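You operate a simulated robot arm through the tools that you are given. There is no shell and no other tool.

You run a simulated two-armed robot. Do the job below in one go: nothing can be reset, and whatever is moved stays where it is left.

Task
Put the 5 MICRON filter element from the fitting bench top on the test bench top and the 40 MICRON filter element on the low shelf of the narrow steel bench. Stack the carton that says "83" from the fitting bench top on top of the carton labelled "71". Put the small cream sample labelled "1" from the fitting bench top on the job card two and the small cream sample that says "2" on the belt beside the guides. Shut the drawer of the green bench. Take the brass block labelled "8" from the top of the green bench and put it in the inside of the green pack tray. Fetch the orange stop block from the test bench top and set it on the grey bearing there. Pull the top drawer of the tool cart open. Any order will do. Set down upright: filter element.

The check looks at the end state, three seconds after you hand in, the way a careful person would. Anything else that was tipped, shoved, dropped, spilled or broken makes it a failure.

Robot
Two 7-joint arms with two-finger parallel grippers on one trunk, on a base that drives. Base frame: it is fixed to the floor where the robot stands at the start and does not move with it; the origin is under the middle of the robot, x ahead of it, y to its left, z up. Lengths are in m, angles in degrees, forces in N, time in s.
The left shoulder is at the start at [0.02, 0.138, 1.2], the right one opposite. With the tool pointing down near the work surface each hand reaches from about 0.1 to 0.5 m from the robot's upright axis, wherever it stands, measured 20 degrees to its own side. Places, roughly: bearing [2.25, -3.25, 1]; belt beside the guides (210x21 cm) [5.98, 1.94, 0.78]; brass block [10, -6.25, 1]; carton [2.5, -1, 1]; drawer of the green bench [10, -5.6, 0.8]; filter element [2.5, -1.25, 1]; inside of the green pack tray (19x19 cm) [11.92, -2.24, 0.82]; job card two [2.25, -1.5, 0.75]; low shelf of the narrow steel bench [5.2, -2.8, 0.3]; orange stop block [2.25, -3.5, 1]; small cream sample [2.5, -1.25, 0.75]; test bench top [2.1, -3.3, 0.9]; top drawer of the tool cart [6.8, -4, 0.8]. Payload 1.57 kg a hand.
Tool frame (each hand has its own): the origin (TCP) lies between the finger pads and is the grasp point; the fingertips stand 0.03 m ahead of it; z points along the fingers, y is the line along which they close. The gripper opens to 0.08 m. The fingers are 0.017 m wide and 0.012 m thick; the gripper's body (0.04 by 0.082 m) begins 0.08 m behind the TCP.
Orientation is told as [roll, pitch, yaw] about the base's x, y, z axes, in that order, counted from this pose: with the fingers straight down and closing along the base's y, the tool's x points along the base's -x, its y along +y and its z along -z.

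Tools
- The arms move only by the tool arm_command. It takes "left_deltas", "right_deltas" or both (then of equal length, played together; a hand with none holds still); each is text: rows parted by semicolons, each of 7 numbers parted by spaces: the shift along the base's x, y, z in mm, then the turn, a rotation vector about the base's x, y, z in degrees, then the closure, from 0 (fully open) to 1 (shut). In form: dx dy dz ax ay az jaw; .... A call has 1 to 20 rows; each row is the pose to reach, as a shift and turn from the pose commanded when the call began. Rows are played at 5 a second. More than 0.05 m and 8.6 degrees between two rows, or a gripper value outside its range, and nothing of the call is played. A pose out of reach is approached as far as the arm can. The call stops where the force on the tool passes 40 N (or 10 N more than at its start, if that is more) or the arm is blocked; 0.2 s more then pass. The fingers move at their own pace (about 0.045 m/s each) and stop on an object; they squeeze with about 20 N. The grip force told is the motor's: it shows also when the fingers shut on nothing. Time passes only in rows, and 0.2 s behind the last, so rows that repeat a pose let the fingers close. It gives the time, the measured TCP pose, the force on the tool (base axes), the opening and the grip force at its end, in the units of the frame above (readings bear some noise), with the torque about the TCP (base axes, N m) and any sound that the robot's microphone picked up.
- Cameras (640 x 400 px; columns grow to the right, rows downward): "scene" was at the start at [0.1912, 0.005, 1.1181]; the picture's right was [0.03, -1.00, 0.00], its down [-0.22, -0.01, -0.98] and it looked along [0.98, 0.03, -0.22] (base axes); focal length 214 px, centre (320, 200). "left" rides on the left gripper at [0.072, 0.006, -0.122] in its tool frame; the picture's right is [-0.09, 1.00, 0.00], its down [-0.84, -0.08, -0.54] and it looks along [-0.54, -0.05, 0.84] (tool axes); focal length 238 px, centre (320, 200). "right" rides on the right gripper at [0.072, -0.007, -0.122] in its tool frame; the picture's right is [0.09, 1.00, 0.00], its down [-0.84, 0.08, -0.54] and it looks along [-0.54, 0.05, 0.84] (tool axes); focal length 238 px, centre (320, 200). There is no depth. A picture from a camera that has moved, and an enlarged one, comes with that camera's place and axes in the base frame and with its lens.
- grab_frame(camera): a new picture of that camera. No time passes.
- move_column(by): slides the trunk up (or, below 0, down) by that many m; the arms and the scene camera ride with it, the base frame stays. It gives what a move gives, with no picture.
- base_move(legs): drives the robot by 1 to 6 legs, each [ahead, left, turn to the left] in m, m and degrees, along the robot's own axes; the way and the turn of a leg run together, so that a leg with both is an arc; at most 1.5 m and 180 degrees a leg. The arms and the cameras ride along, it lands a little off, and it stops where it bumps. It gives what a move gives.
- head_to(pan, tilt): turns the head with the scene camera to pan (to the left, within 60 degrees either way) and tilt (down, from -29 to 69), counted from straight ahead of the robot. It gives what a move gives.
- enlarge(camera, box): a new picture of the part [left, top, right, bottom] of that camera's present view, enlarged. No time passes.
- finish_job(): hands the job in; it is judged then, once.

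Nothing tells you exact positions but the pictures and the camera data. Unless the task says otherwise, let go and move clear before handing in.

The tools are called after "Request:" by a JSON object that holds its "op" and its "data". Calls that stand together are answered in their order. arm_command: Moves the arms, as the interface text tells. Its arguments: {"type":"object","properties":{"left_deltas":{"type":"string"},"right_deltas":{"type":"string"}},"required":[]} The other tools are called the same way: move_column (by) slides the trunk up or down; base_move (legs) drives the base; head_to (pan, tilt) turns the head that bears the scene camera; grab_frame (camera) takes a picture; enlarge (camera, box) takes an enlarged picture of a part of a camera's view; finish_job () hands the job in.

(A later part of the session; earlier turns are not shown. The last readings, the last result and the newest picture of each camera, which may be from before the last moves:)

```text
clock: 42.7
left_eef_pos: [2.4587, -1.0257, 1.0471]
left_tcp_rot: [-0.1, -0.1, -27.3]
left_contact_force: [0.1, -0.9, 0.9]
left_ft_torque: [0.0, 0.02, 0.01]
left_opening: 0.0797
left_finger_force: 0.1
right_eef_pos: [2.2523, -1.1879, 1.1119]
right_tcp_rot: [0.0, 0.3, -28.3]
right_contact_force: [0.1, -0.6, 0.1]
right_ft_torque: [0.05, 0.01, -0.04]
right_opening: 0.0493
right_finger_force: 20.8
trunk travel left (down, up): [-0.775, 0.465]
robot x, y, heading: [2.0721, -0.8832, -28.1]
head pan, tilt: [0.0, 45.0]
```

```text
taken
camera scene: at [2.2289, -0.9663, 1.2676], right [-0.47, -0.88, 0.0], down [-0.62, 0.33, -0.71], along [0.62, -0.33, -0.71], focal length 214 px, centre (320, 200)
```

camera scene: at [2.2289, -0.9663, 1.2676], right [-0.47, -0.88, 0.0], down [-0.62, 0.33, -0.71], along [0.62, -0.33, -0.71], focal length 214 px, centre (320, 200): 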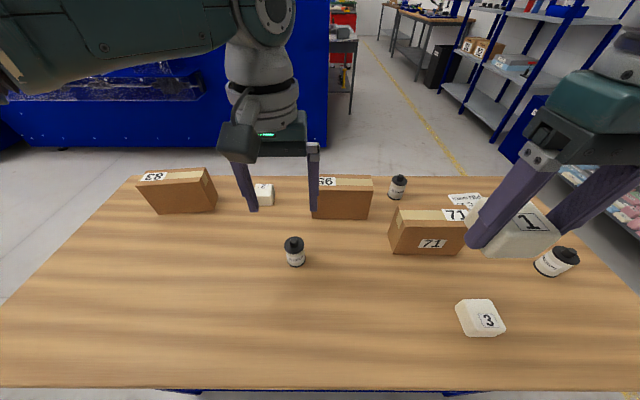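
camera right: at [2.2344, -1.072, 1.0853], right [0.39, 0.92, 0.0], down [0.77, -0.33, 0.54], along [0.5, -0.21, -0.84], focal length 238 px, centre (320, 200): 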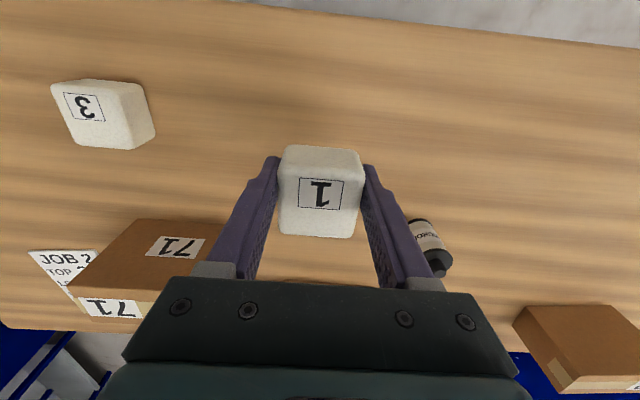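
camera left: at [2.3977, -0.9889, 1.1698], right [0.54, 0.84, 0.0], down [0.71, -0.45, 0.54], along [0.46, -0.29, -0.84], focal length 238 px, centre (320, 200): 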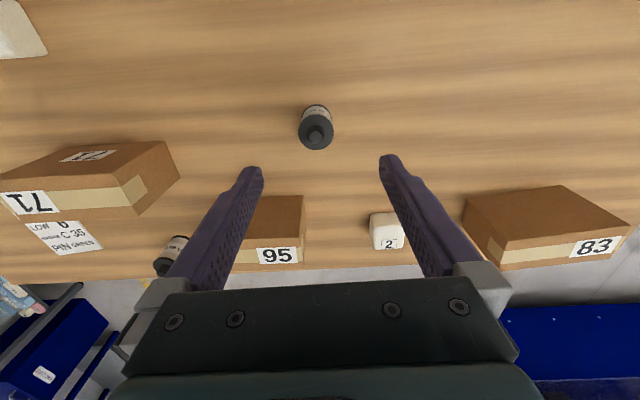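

Request:
{"op": "enlarge", "data": {"camera": "left", "box": [280, 80, 360, 160]}}

Request:
{"op": "enlarge", "data": {"camera": "scene", "box": [275, 230, 315, 270]}}

Request:
{"op": "enlarge", "data": {"camera": "scene", "box": [520, 235, 600, 285]}}

```text
5.00 times, centred on (320, 120) of left
camera zoom: at [2.3977, -0.9889, 1.1698], right [0.54, 0.84, 0.0], down [0.71, -0.45, 0.54], along [0.46, -0.29, -0.84], focal length 1192 px, centre (320, 600)
```

zoom: 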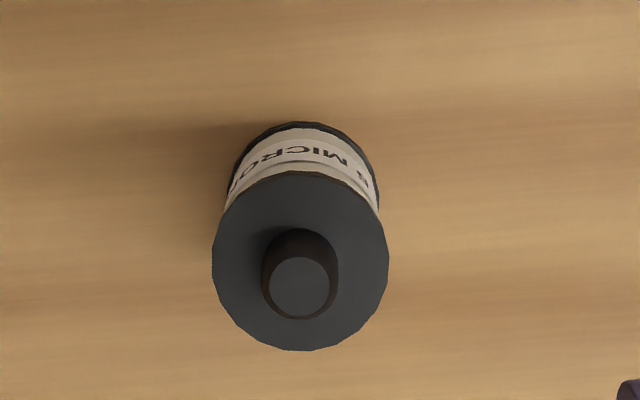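

```text
10.00 times, centred on (295, 250) of scene
camera zoom: at [2.2289, -0.9663, 1.2676], right [-0.47, -0.88, 0.0], down [-0.62, 0.33, -0.71], along [0.62, -0.33, -0.71], focal length 2145 px, centre (570, -300)
```

zoom: 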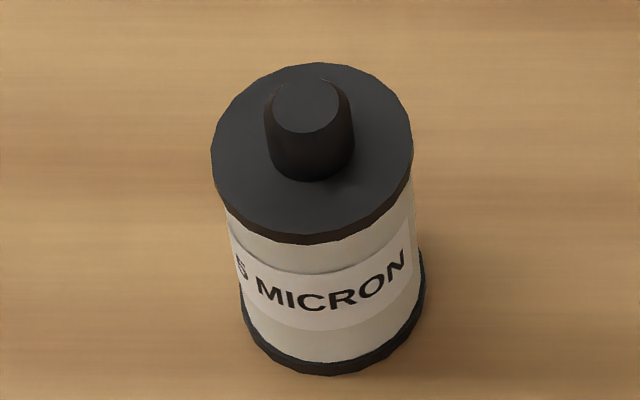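

```text
8.00 times, centred on (560, 260) of scene
camera zoom: at [2.2289, -0.9663, 1.2676], right [-0.47, -0.88, 0.0], down [-0.62, 0.33, -0.71], along [0.62, -0.33, -0.71], focal length 1716 px, centre (-1600, -280)
```

zoom: 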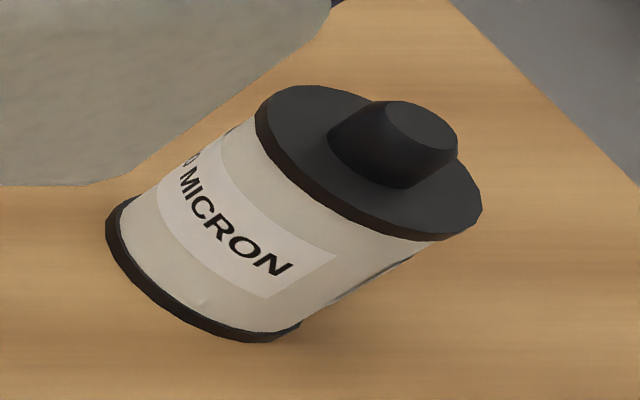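

The right element reads "…0 MICRON" and this one "5 MICRON" as far as visible. Its axis is at about (2.464, -1.035); I descend and grip it, then will turn it to read the full label.

Request:
{"op": "arm_command", "data": {"left_deltas": "5 -9 -45 0 0 0 0; 5 -9 -90 0 0 0 0; 5 -9 -130 0 0 0 0; 5 -9 -157 0 0 0 0; 5 -9 -157 0 0 0 0.3; 5 -9 -157 0 0 0 0.6; 5 -9 -157 0 0 0 1; 5 -9 -157 0 0 0 1; 5 -9 -157 0 0 0 1"}}

Request:
{"op": "grab_frame", "data": {"camera": "left"}}

```text
clock: 44.7
left_eef_pos: [2.4339, -1.0022, 0.9286]
left_tcp_rot: [0.0, 0.0, -27.3]
left_contact_force: [-0.1, 0.1, 0.5]
left_ft_torque: [0.06, 0.02, -0.04]
left_opening: 0.0
left_finger_force: 12.2
left hand out of reach, approached as far as the arm can: row 2, 3, 4, 5, 6, 7, 8, 9
right_eef_pos: [2.2516, -1.1876, 1.1133]
right_tcp_rot: [0.0, 0.2, -28.4]
right_contact_force: [-1.0, 0.5, -0.3]
right_ft_torque: [0.01, 0.0, 0.0]
right_opening: 0.0491
right_finger_force: 20.2
trunk travel left (down, up): [-0.775, 0.465]
robot x, y, heading: [2.072, -0.8804, -28.0]
head pan, tilt: [0.0, 45.0]
```

```text
taken
camera left: at [2.3745, -0.9654, 1.0498], right [0.54, 0.84, 0.0], down [0.71, -0.45, 0.54], along [0.46, -0.29, -0.84], focal length 238 px, centre (320, 200)
```

left: 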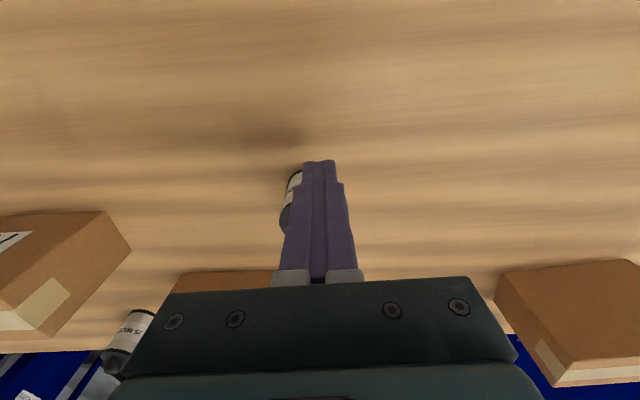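

The left hand ran out of reach with the trunk this high (nothing was touched). I raise both hands, then lower the trunk to gain reach.

Request:
{"op": "arm_command", "data": {"left_deltas": "0 0 45 0 0 0 1; 0 0 90 0 0 0 1; 0 0 135 0 0 0 0; 0 0 180 0 0 0 0; 0 0 225 0 0 0 0; 0 0 270 0 0 0 0", "right_deltas": "0 0 30 0 0 0 1; 0 0 60 0 0 0 1; 0 0 90 0 0 0 1; 0 0 120 0 0 0 1; 0 0 150 0 0 0 1; 0 0 180 0 0 0 1"}}

Request:
{"op": "move_column", "data": {"by": -0.2}}

Request:
{"op": "grab_frame", "data": {"camera": "left"}}

Request:
{"op": "grab_frame", "data": {"camera": "scene"}}

```text
clock: 46.3
left_eef_pos: [2.4352, -1.0034, 1.1994]
left_tcp_rot: [0.1, 0.0, -27.2]
left_contact_force: [-0.6, 0.3, 1.1]
left_ft_torque: [0.01, 0.03, -0.01]
left_opening: 0.0803
left_finger_force: 0.1
right_eef_pos: [2.237, -1.1844, 1.257]
right_tcp_rot: [-2.3, 7.5, -28.5]
right_contact_force: [0.1, -0.4, -0.7]
right_ft_torque: [0.02, 0.0, 0.01]
right_opening: 0.049
right_finger_force: 19.5
trunk travel left (down, up): [-0.775, 0.465]
robot x, y, heading: [2.0729, -0.882, -28.0]
head pan, tilt: [0.0, 45.0]
stopped in row 6 (right hand): the arm was blocked; the commanded pose is now the measured one
```

```text
clock: 48.4
left_eef_pos: [2.4345, -1.0028, 0.9997]
left_tcp_rot: [0.1, 0.1, -27.3]
left_contact_force: [-0.6, -0.8, 0.4]
left_ft_torque: [0.02, 0.0, -0.04]
left_opening: 0.0801
left_finger_force: 0.1
right_eef_pos: [2.2373, -1.1822, 1.0576]
right_tcp_rot: [-2.3, 7.4, -28.4]
right_contact_force: [0.3, 0.4, -0.5]
right_ft_torque: [-0.03, -0.05, 0.02]
right_opening: 0.0489
right_finger_force: 19.3
trunk travel left (down, up): [-0.575, 0.665]
robot x, y, heading: [2.0706, -0.8807, -28.1]
head pan, tilt: [0.0, 45.0]
```

```text
taken
camera left: at [2.3745, -0.9653, 1.1216], right [0.54, 0.84, 0.0], down [0.71, -0.45, 0.54], along [0.46, -0.29, -0.84], focal length 238 px, centre (320, 200)
```

left: 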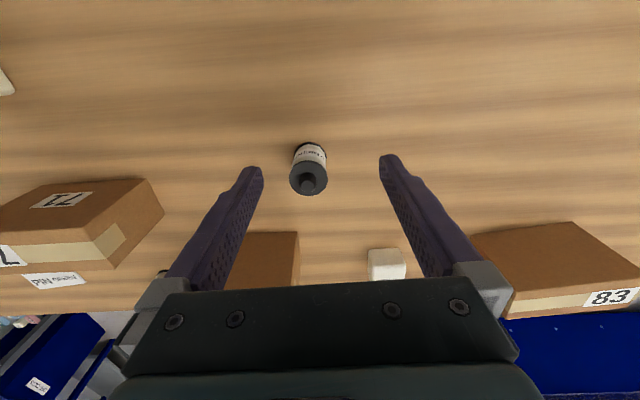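

```text
taken
camera scene: at [2.2289, -0.9663, 1.0676], right [-0.47, -0.88, 0.0], down [-0.62, 0.33, -0.71], along [0.62, -0.33, -0.71], focal length 214 px, centre (320, 200)
```

scene: 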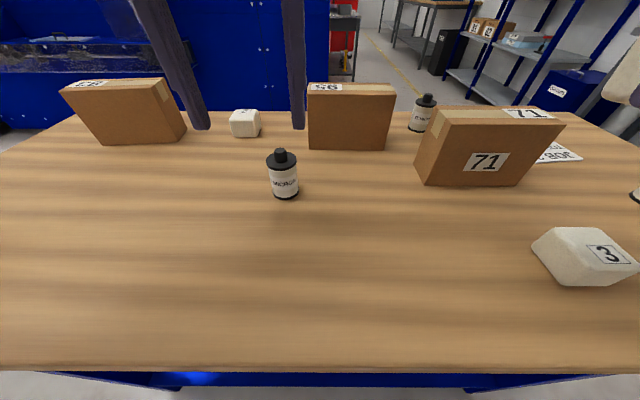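

The element is untouched. With the trunk down I try the grasp again, checking reach before closing.

Request:
{"op": "arm_command", "data": {"left_deltas": "15 -16 -10 0 0 0 0; 30 -32 -20 0 0 0 0; 30 -32 -50 0 0 0 0; 30 -32 -85 0 0 0 0; 30 -32 -110 0 0 0 0; 30 -32 -110 0 0 0 0"}}

Request:
{"op": "grab_frame", "data": {"camera": "left"}}

```text
clock: 49.8
left_eef_pos: [2.4642, -1.0346, 0.8897]
left_tcp_rot: [0.1, -0.1, -27.3]
left_contact_force: [0.4, 0.5, -0.4]
left_ft_torque: [0.02, 0.02, 0.0]
left_opening: 0.0799
left_finger_force: 0.0
right_eef_pos: [2.235, -1.1829, 1.0577]
right_tcp_rot: [-2.4, 7.4, -28.6]
right_contact_force: [0.4, 1.2, -0.8]
right_ft_torque: [0.02, 0.02, -0.02]
right_opening: 0.049
right_finger_force: 19.8
trunk travel left (down, up): [-0.575, 0.665]
robot x, y, heading: [2.0698, -0.8828, -27.8]
head pan, tilt: [0.0, 45.0]
```

```text
taken
camera left: at [2.4043, -0.9975, 1.0107], right [0.54, 0.84, 0.0], down [0.71, -0.45, 0.54], along [0.46, -0.29, -0.84], focal length 238 px, centre (320, 200)
```

left: 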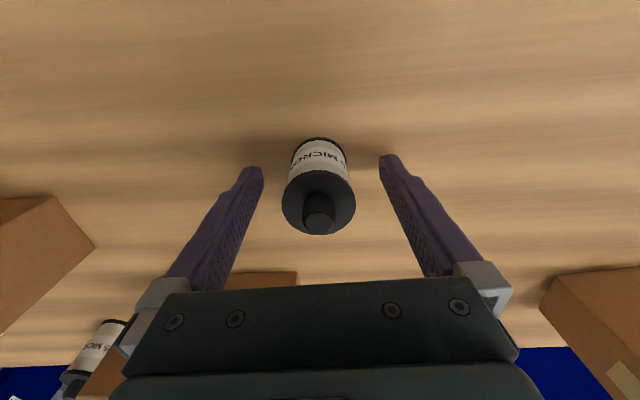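

In place. I close and lift.

Request:
{"op": "arm_command", "data": {"left_deltas": "2 -1 -2 0 0 0 0.3; 2 -1 -2 0 0 0 0.6; 2 -1 -2 0 0 0 1; 2 -1 -2 0 0 0 1; 2 -1 -2 0 0 0 1; 2 -1 8 0 0 0 1; 2 -1 30 0 0 0 1; 2 -1 60 0 0 0 1; -20 10 90 0 0 0 1"}}

Request:
{"op": "grab_frame", "data": {"camera": "left"}}

Request:
{"op": "grab_frame", "data": {"camera": "scene"}}

```text
clock: 51.8
left_eef_pos: [2.445, -1.0243, 0.9806]
left_tcp_rot: [0.3, 0.0, -27.3]
left_contact_force: [0.9, 0.2, 0.1]
left_ft_torque: [0.01, -0.01, 0.03]
left_opening: 0.0388
left_finger_force: 20.6
right_eef_pos: [2.2364, -1.1825, 1.057]
right_tcp_rot: [-2.3, 7.4, -28.6]
right_contact_force: [0.5, -0.4, 0.3]
right_ft_torque: [0.0, -0.02, -0.01]
right_opening: 0.049
right_finger_force: 20.1
trunk travel left (down, up): [-0.575, 0.665]
robot x, y, heading: [2.0703, -0.8867, -28.1]
head pan, tilt: [0.0, 45.0]
```

```text
taken
camera left: at [2.3841, -0.9867, 1.1024], right [0.54, 0.84, 0.0], down [0.71, -0.45, 0.54], along [0.46, -0.29, -0.84], focal length 238 px, centre (320, 200)
```

left: 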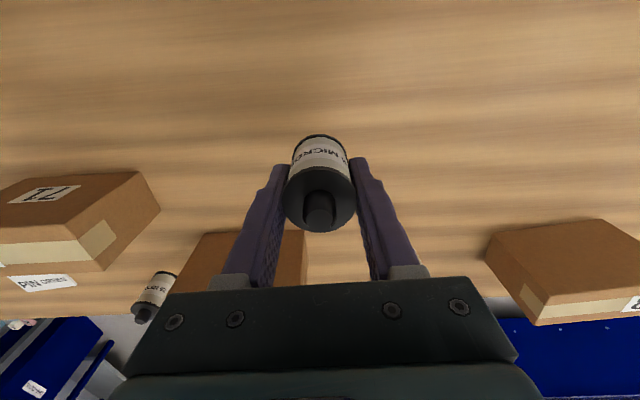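

```text
taken
camera scene: at [2.2291, -0.966, 1.0676], right [-0.47, -0.88, 0.0], down [-0.62, 0.33, -0.71], along [0.62, -0.33, -0.71], focal length 214 px, centre (320, 200)
```

scene: 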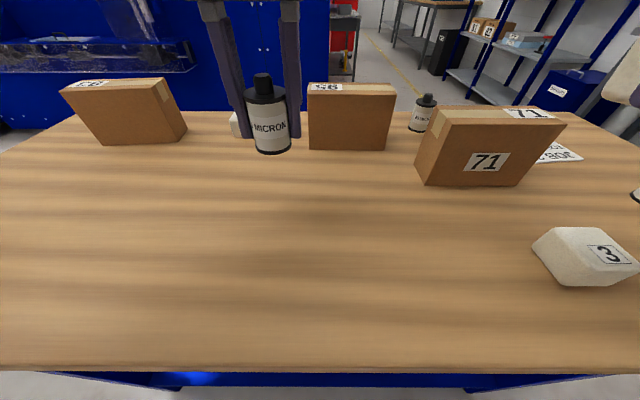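

Held at 38.8 mm. I turn it +30° to read the full number.

Request:
{"op": "arm_command", "data": {"left_deltas": "0 0 10 0 0 8 1; 0 0 20 0 0 16 1; 0 0 30 0 0 24 1; 0 0 40 0 0 32 1; 0 0 40 0 0 32 1"}}

Request:
{"op": "grab_frame", "data": {"camera": "scene"}}

Request:
{"op": "enlarge", "data": {"camera": "scene", "box": [220, 60, 320, 160]}}

```text
clock: 53.0
left_eef_pos: [2.4444, -1.0248, 1.0192]
left_tcp_rot: [0.0, -0.1, 4.9]
left_contact_force: [-0.1, -0.2, -0.8]
left_ft_torque: [0.02, 0.01, 0.02]
left_opening: 0.0387
left_finger_force: 19.7
right_eef_pos: [2.2359, -1.1833, 1.0566]
right_tcp_rot: [-2.4, 7.4, -28.5]
right_contact_force: [1.0, -0.4, -0.3]
right_ft_torque: [0.0, -0.01, 0.0]
right_opening: 0.049
right_finger_force: 20.1
trunk travel left (down, up): [-0.575, 0.665]
robot x, y, heading: [2.0732, -0.8856, -28.3]
head pan, tilt: [0.0, 45.0]
```

```text
taken
camera scene: at [2.2289, -0.9663, 1.0676], right [-0.47, -0.88, 0.0], down [-0.62, 0.33, -0.71], along [0.62, -0.33, -0.71], focal length 214 px, centre (320, 200)
```

scene: 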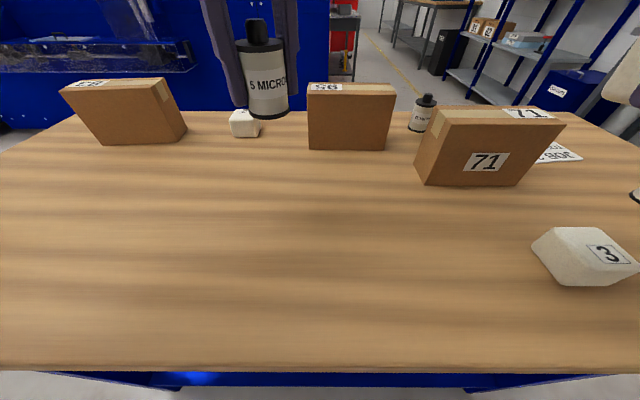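

```text
4.00 times, centred on (270, 110) of scene
camera zoom: at [2.2289, -0.9663, 1.0676], right [-0.47, -0.88, 0.0], down [-0.62, 0.33, -0.71], along [0.62, -0.33, -0.71], focal length 858 px, centre (520, 560)
```

zoom: 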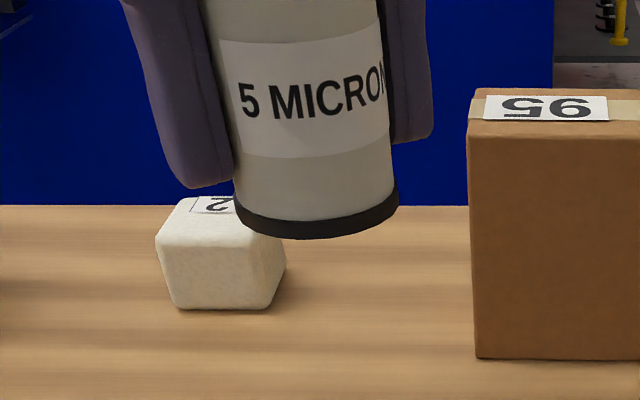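

It is the 5 MICRON element. I return the hand yaw, then back off and drive around to the bench's right end, where the job card and the other element are within reach.

Request:
{"op": "arm_command", "data": {"left_deltas": "-12 6 10 0 0 -8 1; -24 12 20 0 0 -16 1; -36 18 30 0 0 -24 1; -48 24 40 0 0 -32 1; -60 40 60 0 0 -32 1; -60 40 60 0 0 -32 1", "right_deltas": "0 0 0 1 -1.5 0 1; 0 0 0 1.5 -3 0 1; 0 0 5 1.5 -4.5 0 1; 0 0 10 1.5 -6 0 1; 0 0 20 1.5 -6 0 1; 0 0 20 1.5 -6 0 1"}}

Request:
{"op": "base_move", "data": {"legs": [[-0.35, 0, 0], [0, -1.02, 0], [0.83, 0, 0], [0, 0, 90]]}}

Request:
{"op": "grab_frame", "data": {"camera": "scene"}}

```text
clock: 54.6
left_eef_pos: [2.3832, -0.9837, 1.0794]
left_tcp_rot: [0.1, 0.0, -27.4]
left_contact_force: [0.0, 0.0, -1.2]
left_ft_torque: [-0.02, -0.01, 0.0]
left_opening: 0.0385
left_finger_force: 19.8
right_eef_pos: [2.2217, -1.1839, 1.0512]
right_tcp_rot: [-1.5, 8.5, -28.4]
right_contact_force: [0.3, 0.3, 0.4]
right_ft_torque: [-0.01, -0.01, -0.01]
right_opening: 0.049
right_finger_force: 19.6
trunk travel left (down, up): [-0.575, 0.665]
robot x, y, heading: [2.0733, -0.8811, -28.1]
head pan, tilt: [0.0, 45.0]
stopped in row 6 (right hand): the arm was blocked; the commanded pose is now the measured one
```

```text
clock: 69.6
left_eef_pos: [2.1102, -1.6896, 1.0801]
left_tcp_rot: [0.1, 0.0, 63.9]
left_contact_force: [-0.2, -0.5, 0.0]
left_ft_torque: [0.0, 0.01, 0.01]
left_opening: 0.0382
left_finger_force: 20.2
right_eef_pos: [2.3132, -1.848, 1.0509]
right_tcp_rot: [-1.5, 8.5, 62.9]
right_contact_force: [0.3, -1.0, -0.2]
right_ft_torque: [0.02, -0.03, -0.03]
right_opening: 0.0489
right_finger_force: 20.0
trunk travel left (down, up): [-0.575, 0.665]
robot x, y, heading: [2.0151, -2.0026, 63.1]
head pan, tilt: [0.0, 45.0]
```

```text
taken
camera scene: at [2.0967, -1.8413, 1.0676], right [0.89, -0.45, 0.0], down [-0.32, -0.63, -0.71], along [0.32, 0.63, -0.71], focal length 214 px, centre (320, 200)
```

scene: 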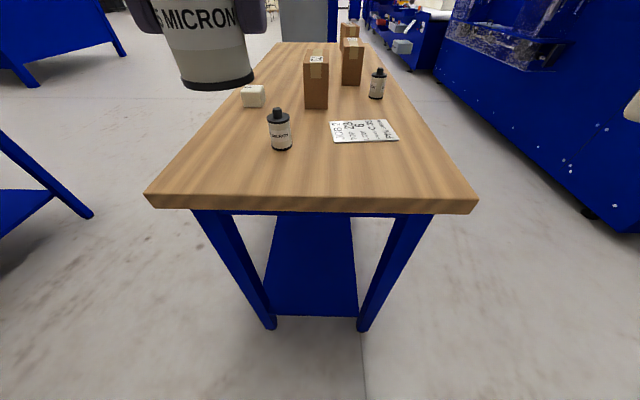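

The card centre is at about (2.371, -1.502) and the right element at (2.193, -1.488). I advance 0.2 m to the bench end.

Request:
{"op": "base_move", "data": {"legs": [[0.2, 0, -1]]}}

Request:
{"op": "grab_frame", "data": {"camera": "right"}}

Request:
{"op": "enlarge", "data": {"camera": "scene", "box": [220, 80, 420, 220]}}

```text
clock: 71.2
left_eef_pos: [2.2076, -1.5148, 1.0804]
left_tcp_rot: [0.1, 0.0, 62.7]
left_contact_force: [-0.1, 1.1, 0.1]
left_ft_torque: [-0.03, 0.02, 0.0]
left_opening: 0.0381
left_finger_force: 20.1
right_eef_pos: [2.4073, -1.6781, 1.0512]
right_tcp_rot: [-1.6, 8.4, 61.7]
right_contact_force: [0.8, 0.3, -0.3]
right_ft_torque: [-0.02, 0.02, 0.03]
right_opening: 0.0492
right_finger_force: 20.4
trunk travel left (down, up): [-0.575, 0.665]
robot x, y, heading: [2.1075, -1.8304, 61.9]
head pan, tilt: [0.0, 45.0]
```

```text
taken
camera right: at [2.3867, -1.7255, 1.1814], right [-0.92, 0.39, -0.01], down [0.35, 0.84, 0.41], along [0.17, 0.37, -0.91], focal length 238 px, centre (320, 200)
```

right: 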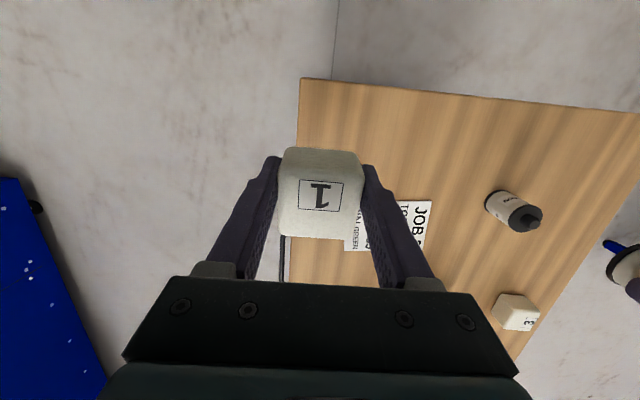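

```text
2.86 times, centred on (320, 150) of scene
camera zoom: at [2.1913, -1.6662, 1.0676], right [0.88, -0.47, 0.0], down [-0.33, -0.62, -0.71], along [0.33, 0.62, -0.71], focal length 613 px, centre (320, 343)
```

zoom: 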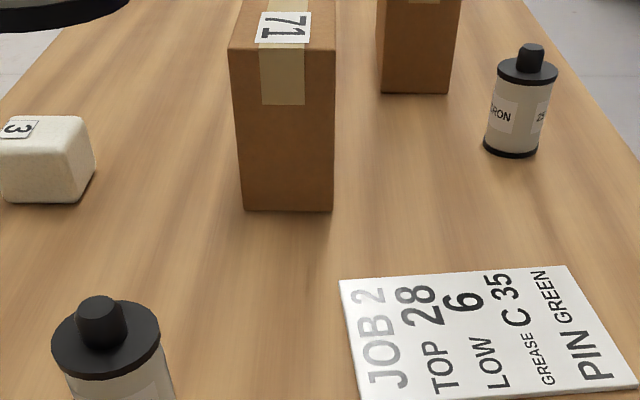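

Now I level the right hand and carry sample "1" over the card.

Request:
{"op": "arm_command", "data": {"right_deltas": "-7 35 0 1.6 -0.5 0 1; -14 71 0 3.3 -1 0 1; -22 106 0 4.9 -1.5 0 1; -29 142 -10 6.5 -2 0 1; -36 177 -50 8.15 -2.57 0 1; -36 177 -80 8.15 -2.57 0 1; -36 177 -80 8.15 -2.57 0 1"}}

Request:
{"op": "grab_frame", "data": {"camera": "right"}}

Request:
{"op": "grab_frame", "data": {"camera": "scene"}}

```text
refused: row 5 steps farther than a row can; nothing moved
```

```text
taken
camera right: at [2.3867, -1.7255, 1.1814], right [-0.92, 0.39, -0.01], down [0.35, 0.84, 0.41], along [0.17, 0.37, -0.91], focal length 238 px, centre (320, 200)
```

right: 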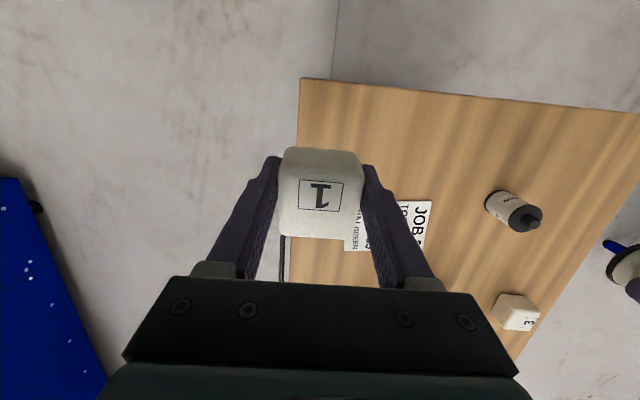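

```text
taken
camera scene: at [2.1913, -1.6662, 1.0676], right [0.88, -0.47, 0.0], down [-0.33, -0.62, -0.71], along [0.33, 0.62, -0.71], focal length 214 px, centre (320, 200)
```

scene: 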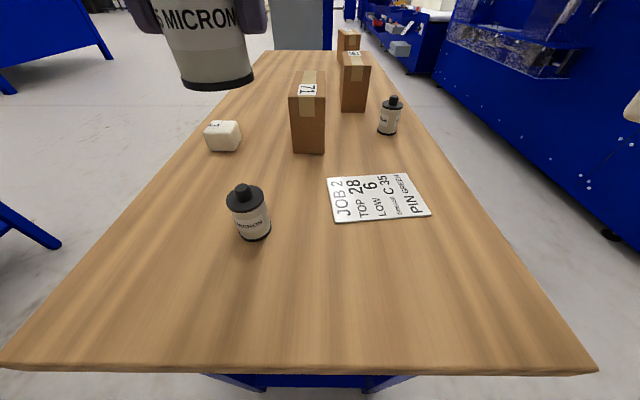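

Request:
{"op": "arm_command", "data": {"right_deltas": "-7 35 0 1.6 -0.5 0 1; -14 71 0 3.3 -1 0 1; -22 106 0 4.9 -1.5 0 1; -29 142 -10 6.5 -2 0 1; -38 173 -30 8.15 -2.57 0 1; -38 173 -60 8.15 -2.57 0 1; -38 173 -80 8.15 -2.57 0 1; -38 173 -80 8.15 -2.57 0 1"}}

Request:
{"op": "grab_frame", "data": {"camera": "right"}}

Request:
{"op": "grab_frame", "data": {"camera": "scene"}}

```text
clock: 73.0
left_eef_pos: [2.2074, -1.5148, 1.0802]
left_tcp_rot: [0.2, 0.2, 62.9]
left_contact_force: [0.8, -0.5, -0.2]
left_ft_torque: [0.04, 0.0, 0.01]
left_opening: 0.0381
left_finger_force: 19.5
right_eef_pos: [2.3692, -1.5032, 0.9708]
right_tcp_rot: [0.0, 0.1, 61.9]
right_contact_force: [-0.7, 0.1, 0.1]
right_ft_torque: [0.0, -0.01, 0.03]
right_opening: 0.0489
right_finger_force: 19.7
trunk travel left (down, up): [-0.575, 0.665]
robot x, y, heading: [2.1068, -1.8262, 62.0]
head pan, tilt: [0.0, 45.0]
```

```text
taken
camera right: at [2.3431, -1.5709, 1.0925], right [-0.92, 0.39, 0.0], down [0.33, 0.78, 0.54], along [0.21, 0.5, -0.84], focal length 238 px, centre (320, 200)
```

right: 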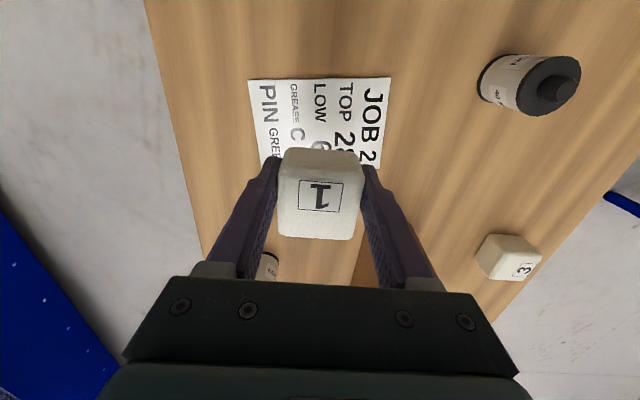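

```text
taken
camera scene: at [2.1912, -1.6663, 1.0676], right [0.88, -0.47, 0.0], down [-0.33, -0.62, -0.71], along [0.33, 0.62, -0.71], focal length 214 px, centre (320, 200)
```

scene: 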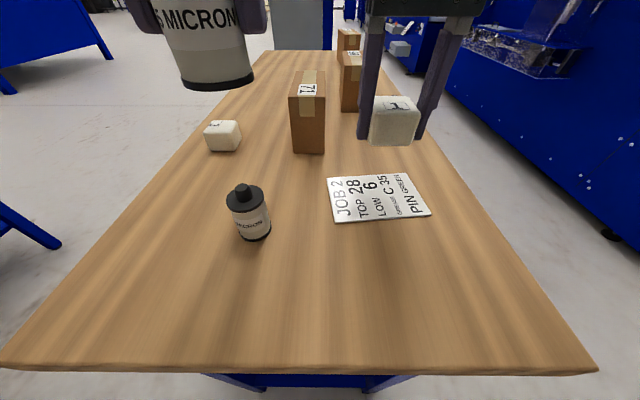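

The cube hangs right over the card centre. I lower it, release and lift away.

Request:
{"op": "arm_command", "data": {"right_deltas": "2 0 -30 0 0 0 1; 2 0 -60 0 0 0 1; 2 0 -78 0 0 0 1; 2 0 -83 0 0 0 1; 2 0 -83 0 0 0 1"}}

Request:
{"op": "enlarge", "data": {"camera": "scene", "box": [300, 120, 460, 240]}}

```text
clock: 74.2
left_eef_pos: [2.2081, -1.5149, 1.0795]
left_tcp_rot: [0.1, 0.2, 62.8]
left_contact_force: [0.2, 0.5, 0.0]
left_ft_torque: [0.0, 0.01, 0.02]
left_opening: 0.0381
left_finger_force: 19.6
right_eef_pos: [2.3715, -1.5035, 0.8875]
right_tcp_rot: [0.1, 0.2, 61.9]
right_contact_force: [-0.7, 0.4, 0.2]
right_ft_torque: [-0.01, 0.0, 0.02]
right_opening: 0.049
right_finger_force: 20.3
trunk travel left (down, up): [-0.575, 0.665]
robot x, y, heading: [2.1082, -1.8301, 62.1]
head pan, tilt: [0.0, 45.0]
```

```text
3.33 times, centred on (380, 180) of scene
camera zoom: at [2.1912, -1.6663, 1.0676], right [0.88, -0.47, 0.0], down [-0.33, -0.62, -0.71], along [0.33, 0.62, -0.71], focal length 715 px, centre (120, 267)
```

zoom: 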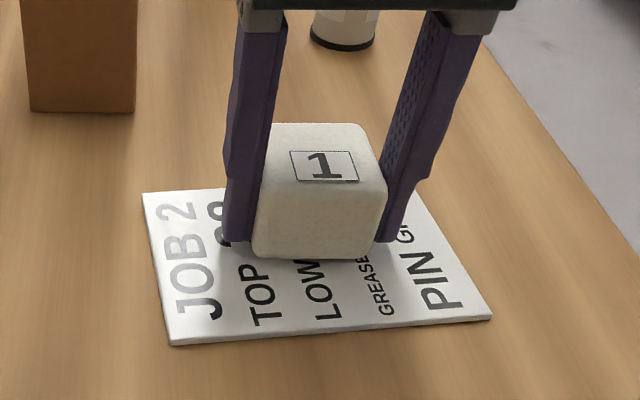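

The cube is on the card but a bit toward the far side; I lift 4 mm, shift it 10 mm nearer, set it down and release.

Request:
{"op": "arm_command", "data": {"right_deltas": "0 0 4 0 0 0 1; -5 -9 4 0 0 0 1; -5 -9 1 0 0 0 1; -5 -9 -1.5 0 0 0 1; -5 -9 -1.5 0 0 0 1"}}

```text
clock: 75.4
left_eef_pos: [2.2074, -1.5149, 1.0785]
left_tcp_rot: [0.0, 0.1, 62.8]
left_contact_force: [0.8, -0.6, 0.1]
left_ft_torque: [0.03, -0.01, -0.02]
left_opening: 0.0378
left_finger_force: 19.9
right_eef_pos: [2.3665, -1.5124, 0.886]
right_tcp_rot: [0.1, 0.1, 61.8]
right_contact_force: [-0.5, 0.3, 2.0]
right_ft_torque: [-0.06, -0.01, -0.02]
right_opening: 0.0489
right_finger_force: 19.5
trunk travel left (down, up): [-0.575, 0.665]
robot x, y, heading: [2.1093, -1.8261, 62.2]
head pan, tilt: [0.0, 45.0]
```

Light contact is felt (2 N). I open and rise.

Request:
{"op": "arm_command", "data": {"right_deltas": "0 0 0 0 0 0 0.2; 0 0 0 0 0 0 0; 0 0 0 0 0 0 0; 0 0 0 0 0 0 0; 0 0 40 0 0 0 0; 0 0 80 0 0 0 0; 0 0 120 0 0 0 0"}}

Request:
{"op": "grab_frame", "data": {"camera": "right"}}

Request:
{"op": "grab_frame", "data": {"camera": "scene"}}

```text
clock: 77.0
left_eef_pos: [2.2081, -1.5149, 1.0794]
left_tcp_rot: [0.0, 0.1, 62.8]
left_contact_force: [0.7, 0.4, -0.4]
left_ft_torque: [0.01, -0.02, 0.0]
left_opening: 0.0382
left_finger_force: 19.4
right_eef_pos: [2.3668, -1.5132, 1.0068]
right_tcp_rot: [0.0, 0.2, 61.7]
right_contact_force: [-0.3, -0.4, 0.0]
right_ft_torque: [0.01, -0.03, -0.05]
right_opening: 0.0799
right_finger_force: 0.1
trunk travel left (down, up): [-0.575, 0.665]
robot x, y, heading: [2.107, -1.8303, 62.3]
head pan, tilt: [0.0, 45.0]
```

```text
taken
camera right: at [2.3405, -1.58, 1.1281], right [-0.92, 0.39, 0.0], down [0.33, 0.78, 0.54], along [0.21, 0.5, -0.84], focal length 238 px, centre (320, 200)
```

right: 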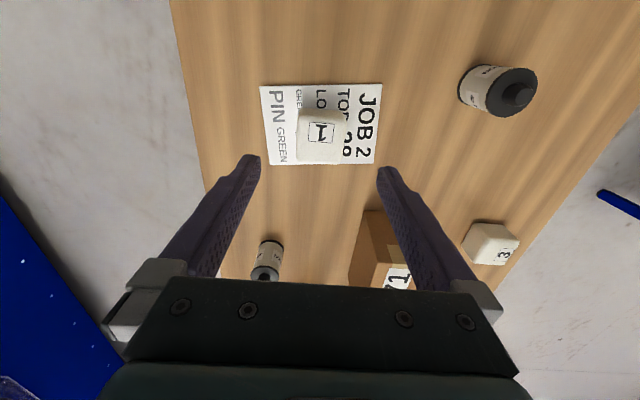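

```text
taken
camera scene: at [2.1913, -1.6662, 1.0676], right [0.88, -0.47, 0.0], down [-0.33, -0.62, -0.71], along [0.33, 0.62, -0.71], focal length 214 px, centre (320, 200)
```

scene: 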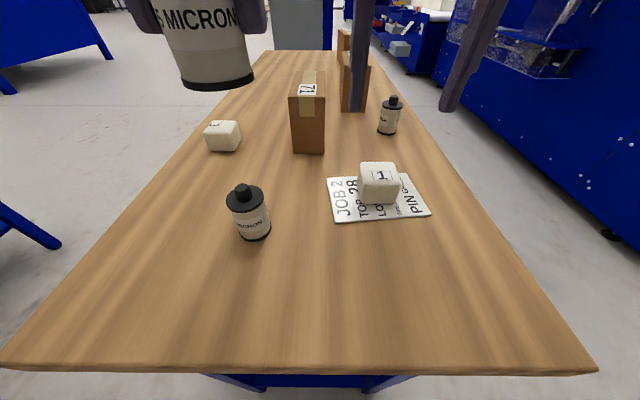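

Sample "1" is on the card. Next: shift the base 0.15 m left and move the held 5 MICRON aside so the right hand can take the other element.

Request:
{"op": "arm_command", "data": {"right_deltas": "0 0 30 0 0 0 0; 0 0 60 0 0 0 0; 0 0 60 0 0 0 0", "left_deltas": "-30 16 0 0 0 0 1; -60 32 0 0 0 0 1; -60 32 0 0 0 0 1"}}

Request:
{"op": "base_move", "data": {"legs": [[0, 0.15, 0]]}}

Request:
{"op": "grab_frame", "data": {"camera": "scene"}}

Request:
{"op": "enlarge", "data": {"camera": "right", "box": [300, 40, 460, 140]}}

```text
clock: 77.8
left_eef_pos: [2.1461, -1.4829, 1.0801]
left_tcp_rot: [0.2, 0.2, 62.8]
left_contact_force: [-0.6, -0.3, 0.2]
left_ft_torque: [0.03, -0.01, 0.01]
left_opening: 0.0378
left_finger_force: 19.5
right_eef_pos: [2.3664, -1.5129, 1.0663]
right_tcp_rot: [0.1, 0.1, 61.9]
right_contact_force: [0.0, -0.3, -0.7]
right_ft_torque: [-0.01, -0.01, 0.04]
right_opening: 0.0799
right_finger_force: 0.1
trunk travel left (down, up): [-0.575, 0.665]
robot x, y, heading: [2.1063, -1.8264, 62.2]
head pan, tilt: [0.0, 45.0]
```

```text
clock: 79.2
left_eef_pos: [2.0161, -1.4146, 1.0786]
left_tcp_rot: [0.1, 0.1, 62.8]
left_contact_force: [0.0, 0.3, 0.1]
left_ft_torque: [0.0, -0.02, -0.01]
left_opening: 0.038
left_finger_force: 20.0
right_eef_pos: [2.2349, -1.443, 1.0663]
right_tcp_rot: [0.2, 0.1, 61.9]
right_contact_force: [-0.3, 0.4, 0.5]
right_ft_torque: [0.0, -0.01, -0.01]
right_opening: 0.0801
right_finger_force: 0.0
trunk travel left (down, up): [-0.575, 0.665]
robot x, y, heading: [1.9742, -1.7622, 62.0]
head pan, tilt: [0.0, 45.0]
```

```text
taken
camera scene: at [2.0602, -1.5968, 1.0676], right [0.88, -0.47, 0.0], down [-0.33, -0.62, -0.71], along [0.33, 0.62, -0.71], focal length 214 px, centre (320, 200)
```

scene: 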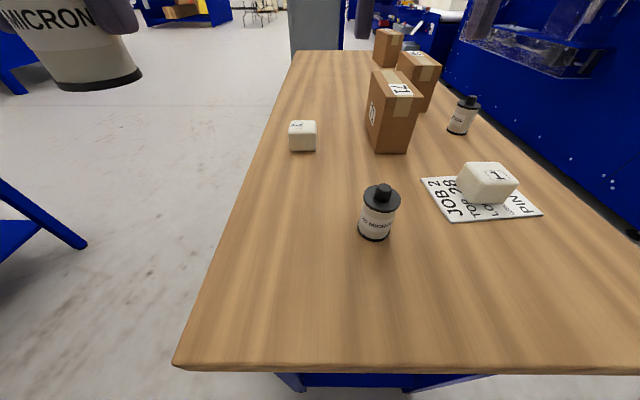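

```text
4.00 times, centred on (380, 90) of right
camera zoom: at [2.2091, -1.51, 1.1876], right [-0.92, 0.39, 0.0], down [0.33, 0.78, 0.54], along [0.21, 0.5, -0.84], focal length 953 px, centre (80, 640)
```

zoom: 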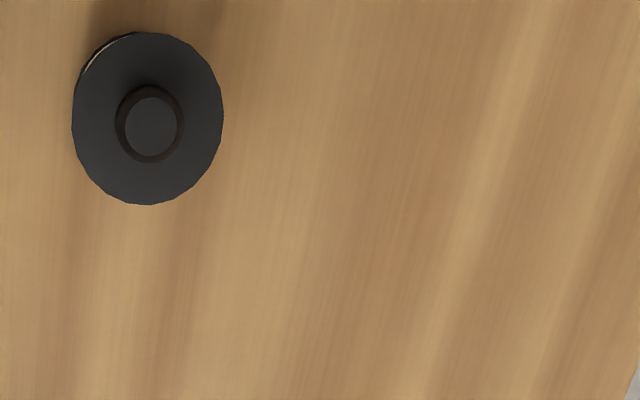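

Request:
{"op": "enlarge", "data": {"camera": "scene", "box": [345, 175, 425, 245]}}

Request:
{"op": "arm_command", "data": {"right_deltas": "-18 -20 0 0 0 0 0; -37 -39 0 0 0 0 0; -37 -39 -45 0 0 0 0; -37 -39 -90 0 0 0 0; -37 -39 -130 0 0 0 0; -37 -39 -160 0 0 0 0; -37 -39 -178 0 0 0 0; -37 -39 -178 0 0 0 0"}}

Request:
{"op": "grab_frame", "data": {"camera": "right"}}

```text
5.71 times, centred on (385, 210) of scene
camera zoom: at [2.0602, -1.5968, 1.0676], right [0.88, -0.47, 0.0], down [-0.33, -0.62, -0.71], along [0.33, 0.62, -0.71], focal length 1226 px, centre (-51, 143)
```

zoom: 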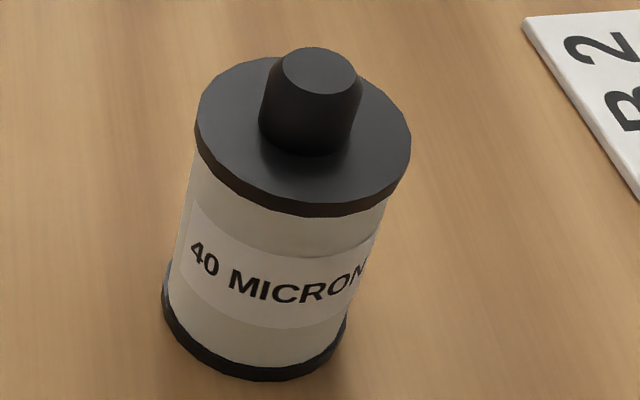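

```text
clock: 81.0
left_eef_pos: [2.0169, -1.4142, 1.0793]
left_tcp_rot: [0.1, 0.2, 62.8]
left_contact_force: [0.1, 0.3, 0.1]
left_ft_torque: [-0.01, -0.04, 0.04]
left_opening: 0.038
left_finger_force: 19.8
right_eef_pos: [2.1983, -1.4805, 0.8882]
right_tcp_rot: [0.0, 0.1, 61.8]
right_contact_force: [1.4, -0.5, -1.5]
right_ft_torque: [-0.02, 0.0, 0.01]
right_opening: 0.0802
right_finger_force: 0.0
trunk travel left (down, up): [-0.575, 0.665]
robot x, y, heading: [1.9744, -1.7604, 62.0]
head pan, tilt: [0.0, 45.0]
```

```text
taken
camera right: at [2.1715, -1.5487, 1.0098], right [-0.92, 0.39, 0.0], down [0.33, 0.78, 0.54], along [0.21, 0.5, -0.84], focal length 238 px, centre (320, 200)
```

right: 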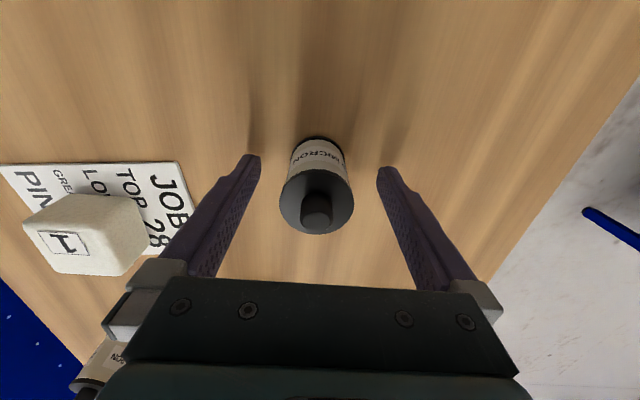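

It reads 40 MICRON and stands between the fingers. I close and lift.

Request:
{"op": "arm_command", "data": {"right_deltas": "0 0 0 0 0 0 0.3; 0 0 0 0 0 0 0.6; 0 0 0 0 0 0 1; 0 0 0 0 0 0 1; 0 0 0 0 0 0 1; 0 0 10 0 0 0 1; 0 0 40 0 0 0 1; 0 0 85 0 0 0 1; 0 0 130 0 0 0 1; 0 0 170 0 0 0 1"}}

Request:
{"op": "grab_frame", "data": {"camera": "right"}}

Request:
{"op": "head_to", "data": {"pan": -60, "tilt": 15}}

Request:
{"op": "grab_frame", "data": {"camera": "scene"}}

```text
clock: 83.2
left_eef_pos: [2.0154, -1.4148, 1.0808]
left_tcp_rot: [0.1, 0.1, 62.8]
left_contact_force: [0.5, 0.6, -0.8]
left_ft_torque: [-0.01, 0.0, -0.01]
left_opening: 0.038
left_finger_force: 19.8
right_eef_pos: [2.1988, -1.4819, 1.0585]
right_tcp_rot: [0.0, 0.2, 61.9]
right_contact_force: [0.5, -0.3, -0.5]
right_ft_torque: [0.03, 0.02, 0.03]
right_opening: 0.0381
right_finger_force: 19.5
trunk travel left (down, up): [-0.575, 0.665]
robot x, y, heading: [1.977, -1.7601, 62.1]
head pan, tilt: [0.0, 45.0]
```

```text
taken
camera right: at [2.1727, -1.5484, 1.1798], right [-0.92, 0.39, 0.0], down [0.33, 0.78, 0.54], along [0.21, 0.5, -0.84], focal length 238 px, centre (320, 200)
```

right: 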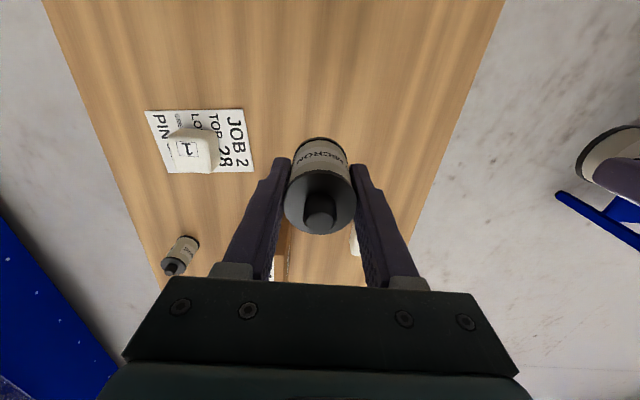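

```text
clock: 84.5
left_eef_pos: [2.0158, -1.4143, 1.0798]
left_tcp_rot: [0.2, 0.2, 62.8]
left_contact_force: [-0.3, 0.5, -0.5]
left_ft_torque: [-0.01, -0.01, 0.0]
left_opening: 0.0379
left_finger_force: 20.2
right_eef_pos: [2.1991, -1.4806, 1.0574]
right_tcp_rot: [0.1, 0.2, 62.0]
right_contact_force: [-0.2, 0.0, -0.9]
right_ft_torque: [0.0, -0.02, 0.04]
right_opening: 0.0384
right_finger_force: 20.0
trunk travel left (down, up): [-0.575, 0.665]
robot x, y, heading: [1.9766, -1.7571, 62.3]
head pan, tilt: [-60.0, 15.0]
```

```text
taken
camera scene: at [2.1155, -1.6652, 1.1144], right [0.04, -1.0, 0.0], down [-0.26, -0.01, -0.97], along [0.97, 0.04, -0.26], focal length 214 px, centre (320, 200)
```

scene: 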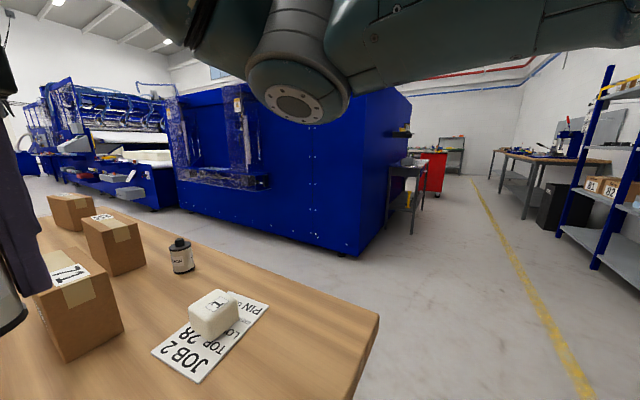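

The 40 MICRON is in the right hand, 5 MICRON in the left. I back off and turn to face the test bench at about (2.1,-3.3).

Request:
{"op": "base_move", "data": {"legs": [[-0.35, 0, 0], [0, 0, -150]]}}

Request:
{"op": "head_to", "data": {"pan": 0, "tilt": 25}}

Request:
{"op": "grab_frame", "data": {"camera": "scene"}}

```text
clock: 93.0
left_eef_pos: [1.9483, -2.3896, 1.0794]
left_tcp_rot: [0.0, 0.1, -87.8]
left_contact_force: [-0.1, 0.0, 0.0]
left_ft_torque: [0.02, 0.01, -0.03]
left_opening: 0.0382
left_finger_force: 20.0
right_eef_pos: [1.7551, -2.4213, 1.0577]
right_tcp_rot: [0.1, -0.1, -88.7]
right_contact_force: [0.1, -0.6, -1.0]
right_ft_torque: [-0.01, 0.02, 0.01]
right_opening: 0.0378
right_finger_force: 20.0
trunk travel left (down, up): [-0.575, 0.665]
robot x, y, heading: [1.8088, -2.0737, -88.7]
head pan, tilt: [-60.0, 15.0]
```

```text
clock: 94.3
left_eef_pos: [1.9485, -2.3893, 1.079]
left_tcp_rot: [0.1, 0.1, -87.9]
left_contact_force: [0.3, -0.1, -0.5]
left_ft_torque: [0.02, 0.02, 0.01]
left_opening: 0.0379
left_finger_force: 20.2
right_eef_pos: [1.7547, -2.4212, 1.0586]
right_tcp_rot: [0.2, 0.1, -88.8]
right_contact_force: [-0.1, 0.1, 0.1]
right_ft_torque: [0.02, -0.01, 0.0]
right_opening: 0.0379
right_finger_force: 19.9
trunk travel left (down, up): [-0.575, 0.665]
robot x, y, heading: [1.8165, -2.0683, -88.4]
head pan, tilt: [0.0, 25.0]
```

```text
taken
camera scene: at [1.8152, -2.2602, 1.0982], right [-1.0, -0.02, 0.0], down [-0.01, 0.42, -0.91], along [0.02, -0.91, -0.42], focal length 214 px, centre (320, 200)
```

scene: 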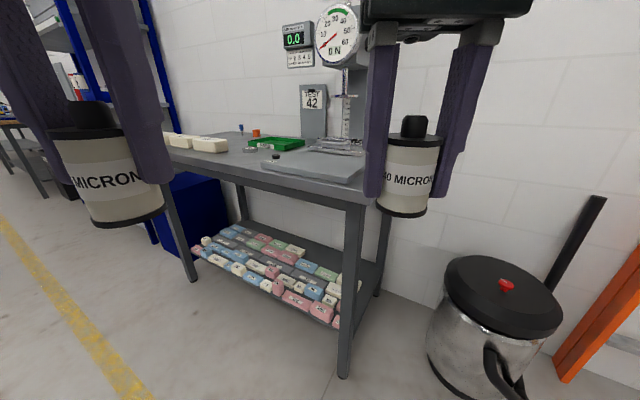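

The test bench's front edge runs from about (1.72,-2.80) to (2.70,-3.33), so I should face about -119°. I raise the trunk for a view and drive to its front.

Request:
{"op": "move_column", "data": {"by": 0.2}}

Request:
{"op": "base_move", "data": {"legs": [[0.42, 0.6, -30]]}}

Request:
{"op": "head_to", "data": {"pan": 0, "tilt": 35}}

Request:
{"op": "grab_frame", "data": {"camera": "scene"}}

```text
clock: 96.5
left_eef_pos: [1.9492, -2.3896, 1.279]
left_tcp_rot: [0.1, 0.1, -87.9]
left_contact_force: [-0.6, 0.0, -0.9]
left_ft_torque: [0.0, -0.01, 0.0]
left_opening: 0.0378
left_finger_force: 20.1
right_eef_pos: [1.7548, -2.4214, 1.2585]
right_tcp_rot: [0.1, 0.1, -88.7]
right_contact_force: [-0.5, 1.1, -0.4]
right_ft_torque: [-0.02, 0.01, -0.01]
right_opening: 0.0378
right_finger_force: 20.1
trunk travel left (down, up): [-0.775, 0.465]
robot x, y, heading: [1.8136, -2.0689, -88.6]
head pan, tilt: [0.0, 25.0]
```

```text
clock: 100.5
left_eef_pos: [2.2494, -2.9623, 1.2795]
left_tcp_rot: [0.1, 0.1, -118.0]
left_contact_force: [0.0, 0.0, -0.8]
left_ft_torque: [0.02, -0.02, 0.0]
left_opening: 0.0379
left_finger_force: 19.8
right_eef_pos: [2.0677, -2.8909, 1.2579]
right_tcp_rot: [0.1, 0.1, -119.2]
right_contact_force: [-0.1, 0.1, -0.3]
right_ft_torque: [0.01, 0.0, 0.0]
right_opening: 0.0378
right_finger_force: 19.5
trunk travel left (down, up): [-0.775, 0.465]
robot x, y, heading: [2.2945, -2.6175, -118.9]
head pan, tilt: [0.0, 25.0]
```

```text
clock: 101.2
left_eef_pos: [2.2498, -2.9625, 1.2801]
left_tcp_rot: [0.1, 0.2, -118.1]
left_contact_force: [-0.1, 0.0, -0.9]
left_ft_torque: [-0.02, 0.0, 0.02]
left_opening: 0.0382
left_finger_force: 20.5
right_eef_pos: [2.0673, -2.8913, 1.2578]
right_tcp_rot: [0.1, 0.2, -119.1]
right_contact_force: [-0.8, 0.0, -0.3]
right_ft_torque: [0.02, 0.0, 0.01]
right_opening: 0.0378
right_finger_force: 20.3
trunk travel left (down, up): [-0.775, 0.465]
robot x, y, heading: [2.2921, -2.6174, -118.7]
head pan, tilt: [0.0, 35.0]
```

```text
taken
camera scene: at [2.2009, -2.7799, 1.2824], right [-0.88, 0.48, 0.0], down [0.28, 0.5, -0.82], along [-0.4, -0.72, -0.57], focal length 214 px, centre (320, 200)
```

scene: 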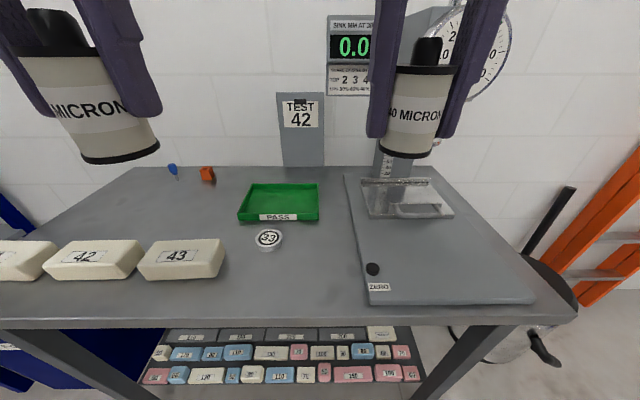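

I see the test bench: cream bars, a PASS tray, a small round part (bearing), an orange block at the back and a force gauge. I enlarge.

Request:
{"op": "enlarge", "data": {"camera": "scene", "box": [150, 150, 330, 270]}}

Request:
{"op": "enlarge", "data": {"camera": "scene", "box": [340, 150, 560, 310]}}

```text
3.33 times, centred on (240, 210) of scene
camera zoom: at [2.2009, -2.7799, 1.2824], right [-0.88, 0.48, 0.0], down [0.28, 0.5, -0.82], along [-0.4, -0.72, -0.57], focal length 715 px, centre (587, 167)
```

zoom: 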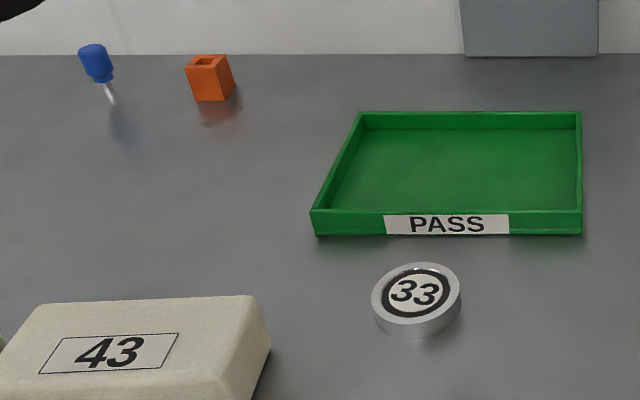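

```text
2.50 times, centred on (450, 230) of scene
camera zoom: at [2.2009, -2.7799, 1.2824], right [-0.88, 0.48, 0.0], down [0.28, 0.5, -0.82], along [-0.4, -0.72, -0.57], focal length 536 px, centre (-5, 125)
```

zoom: 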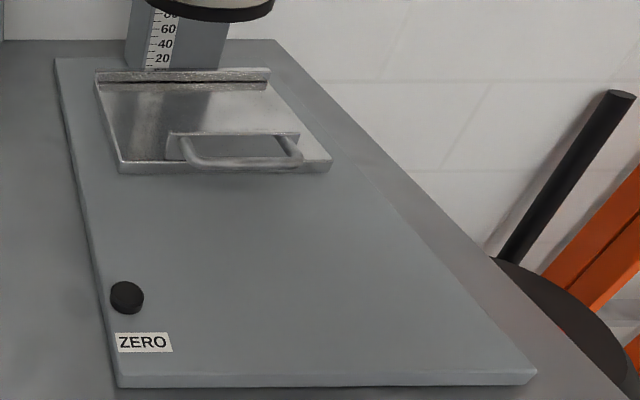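

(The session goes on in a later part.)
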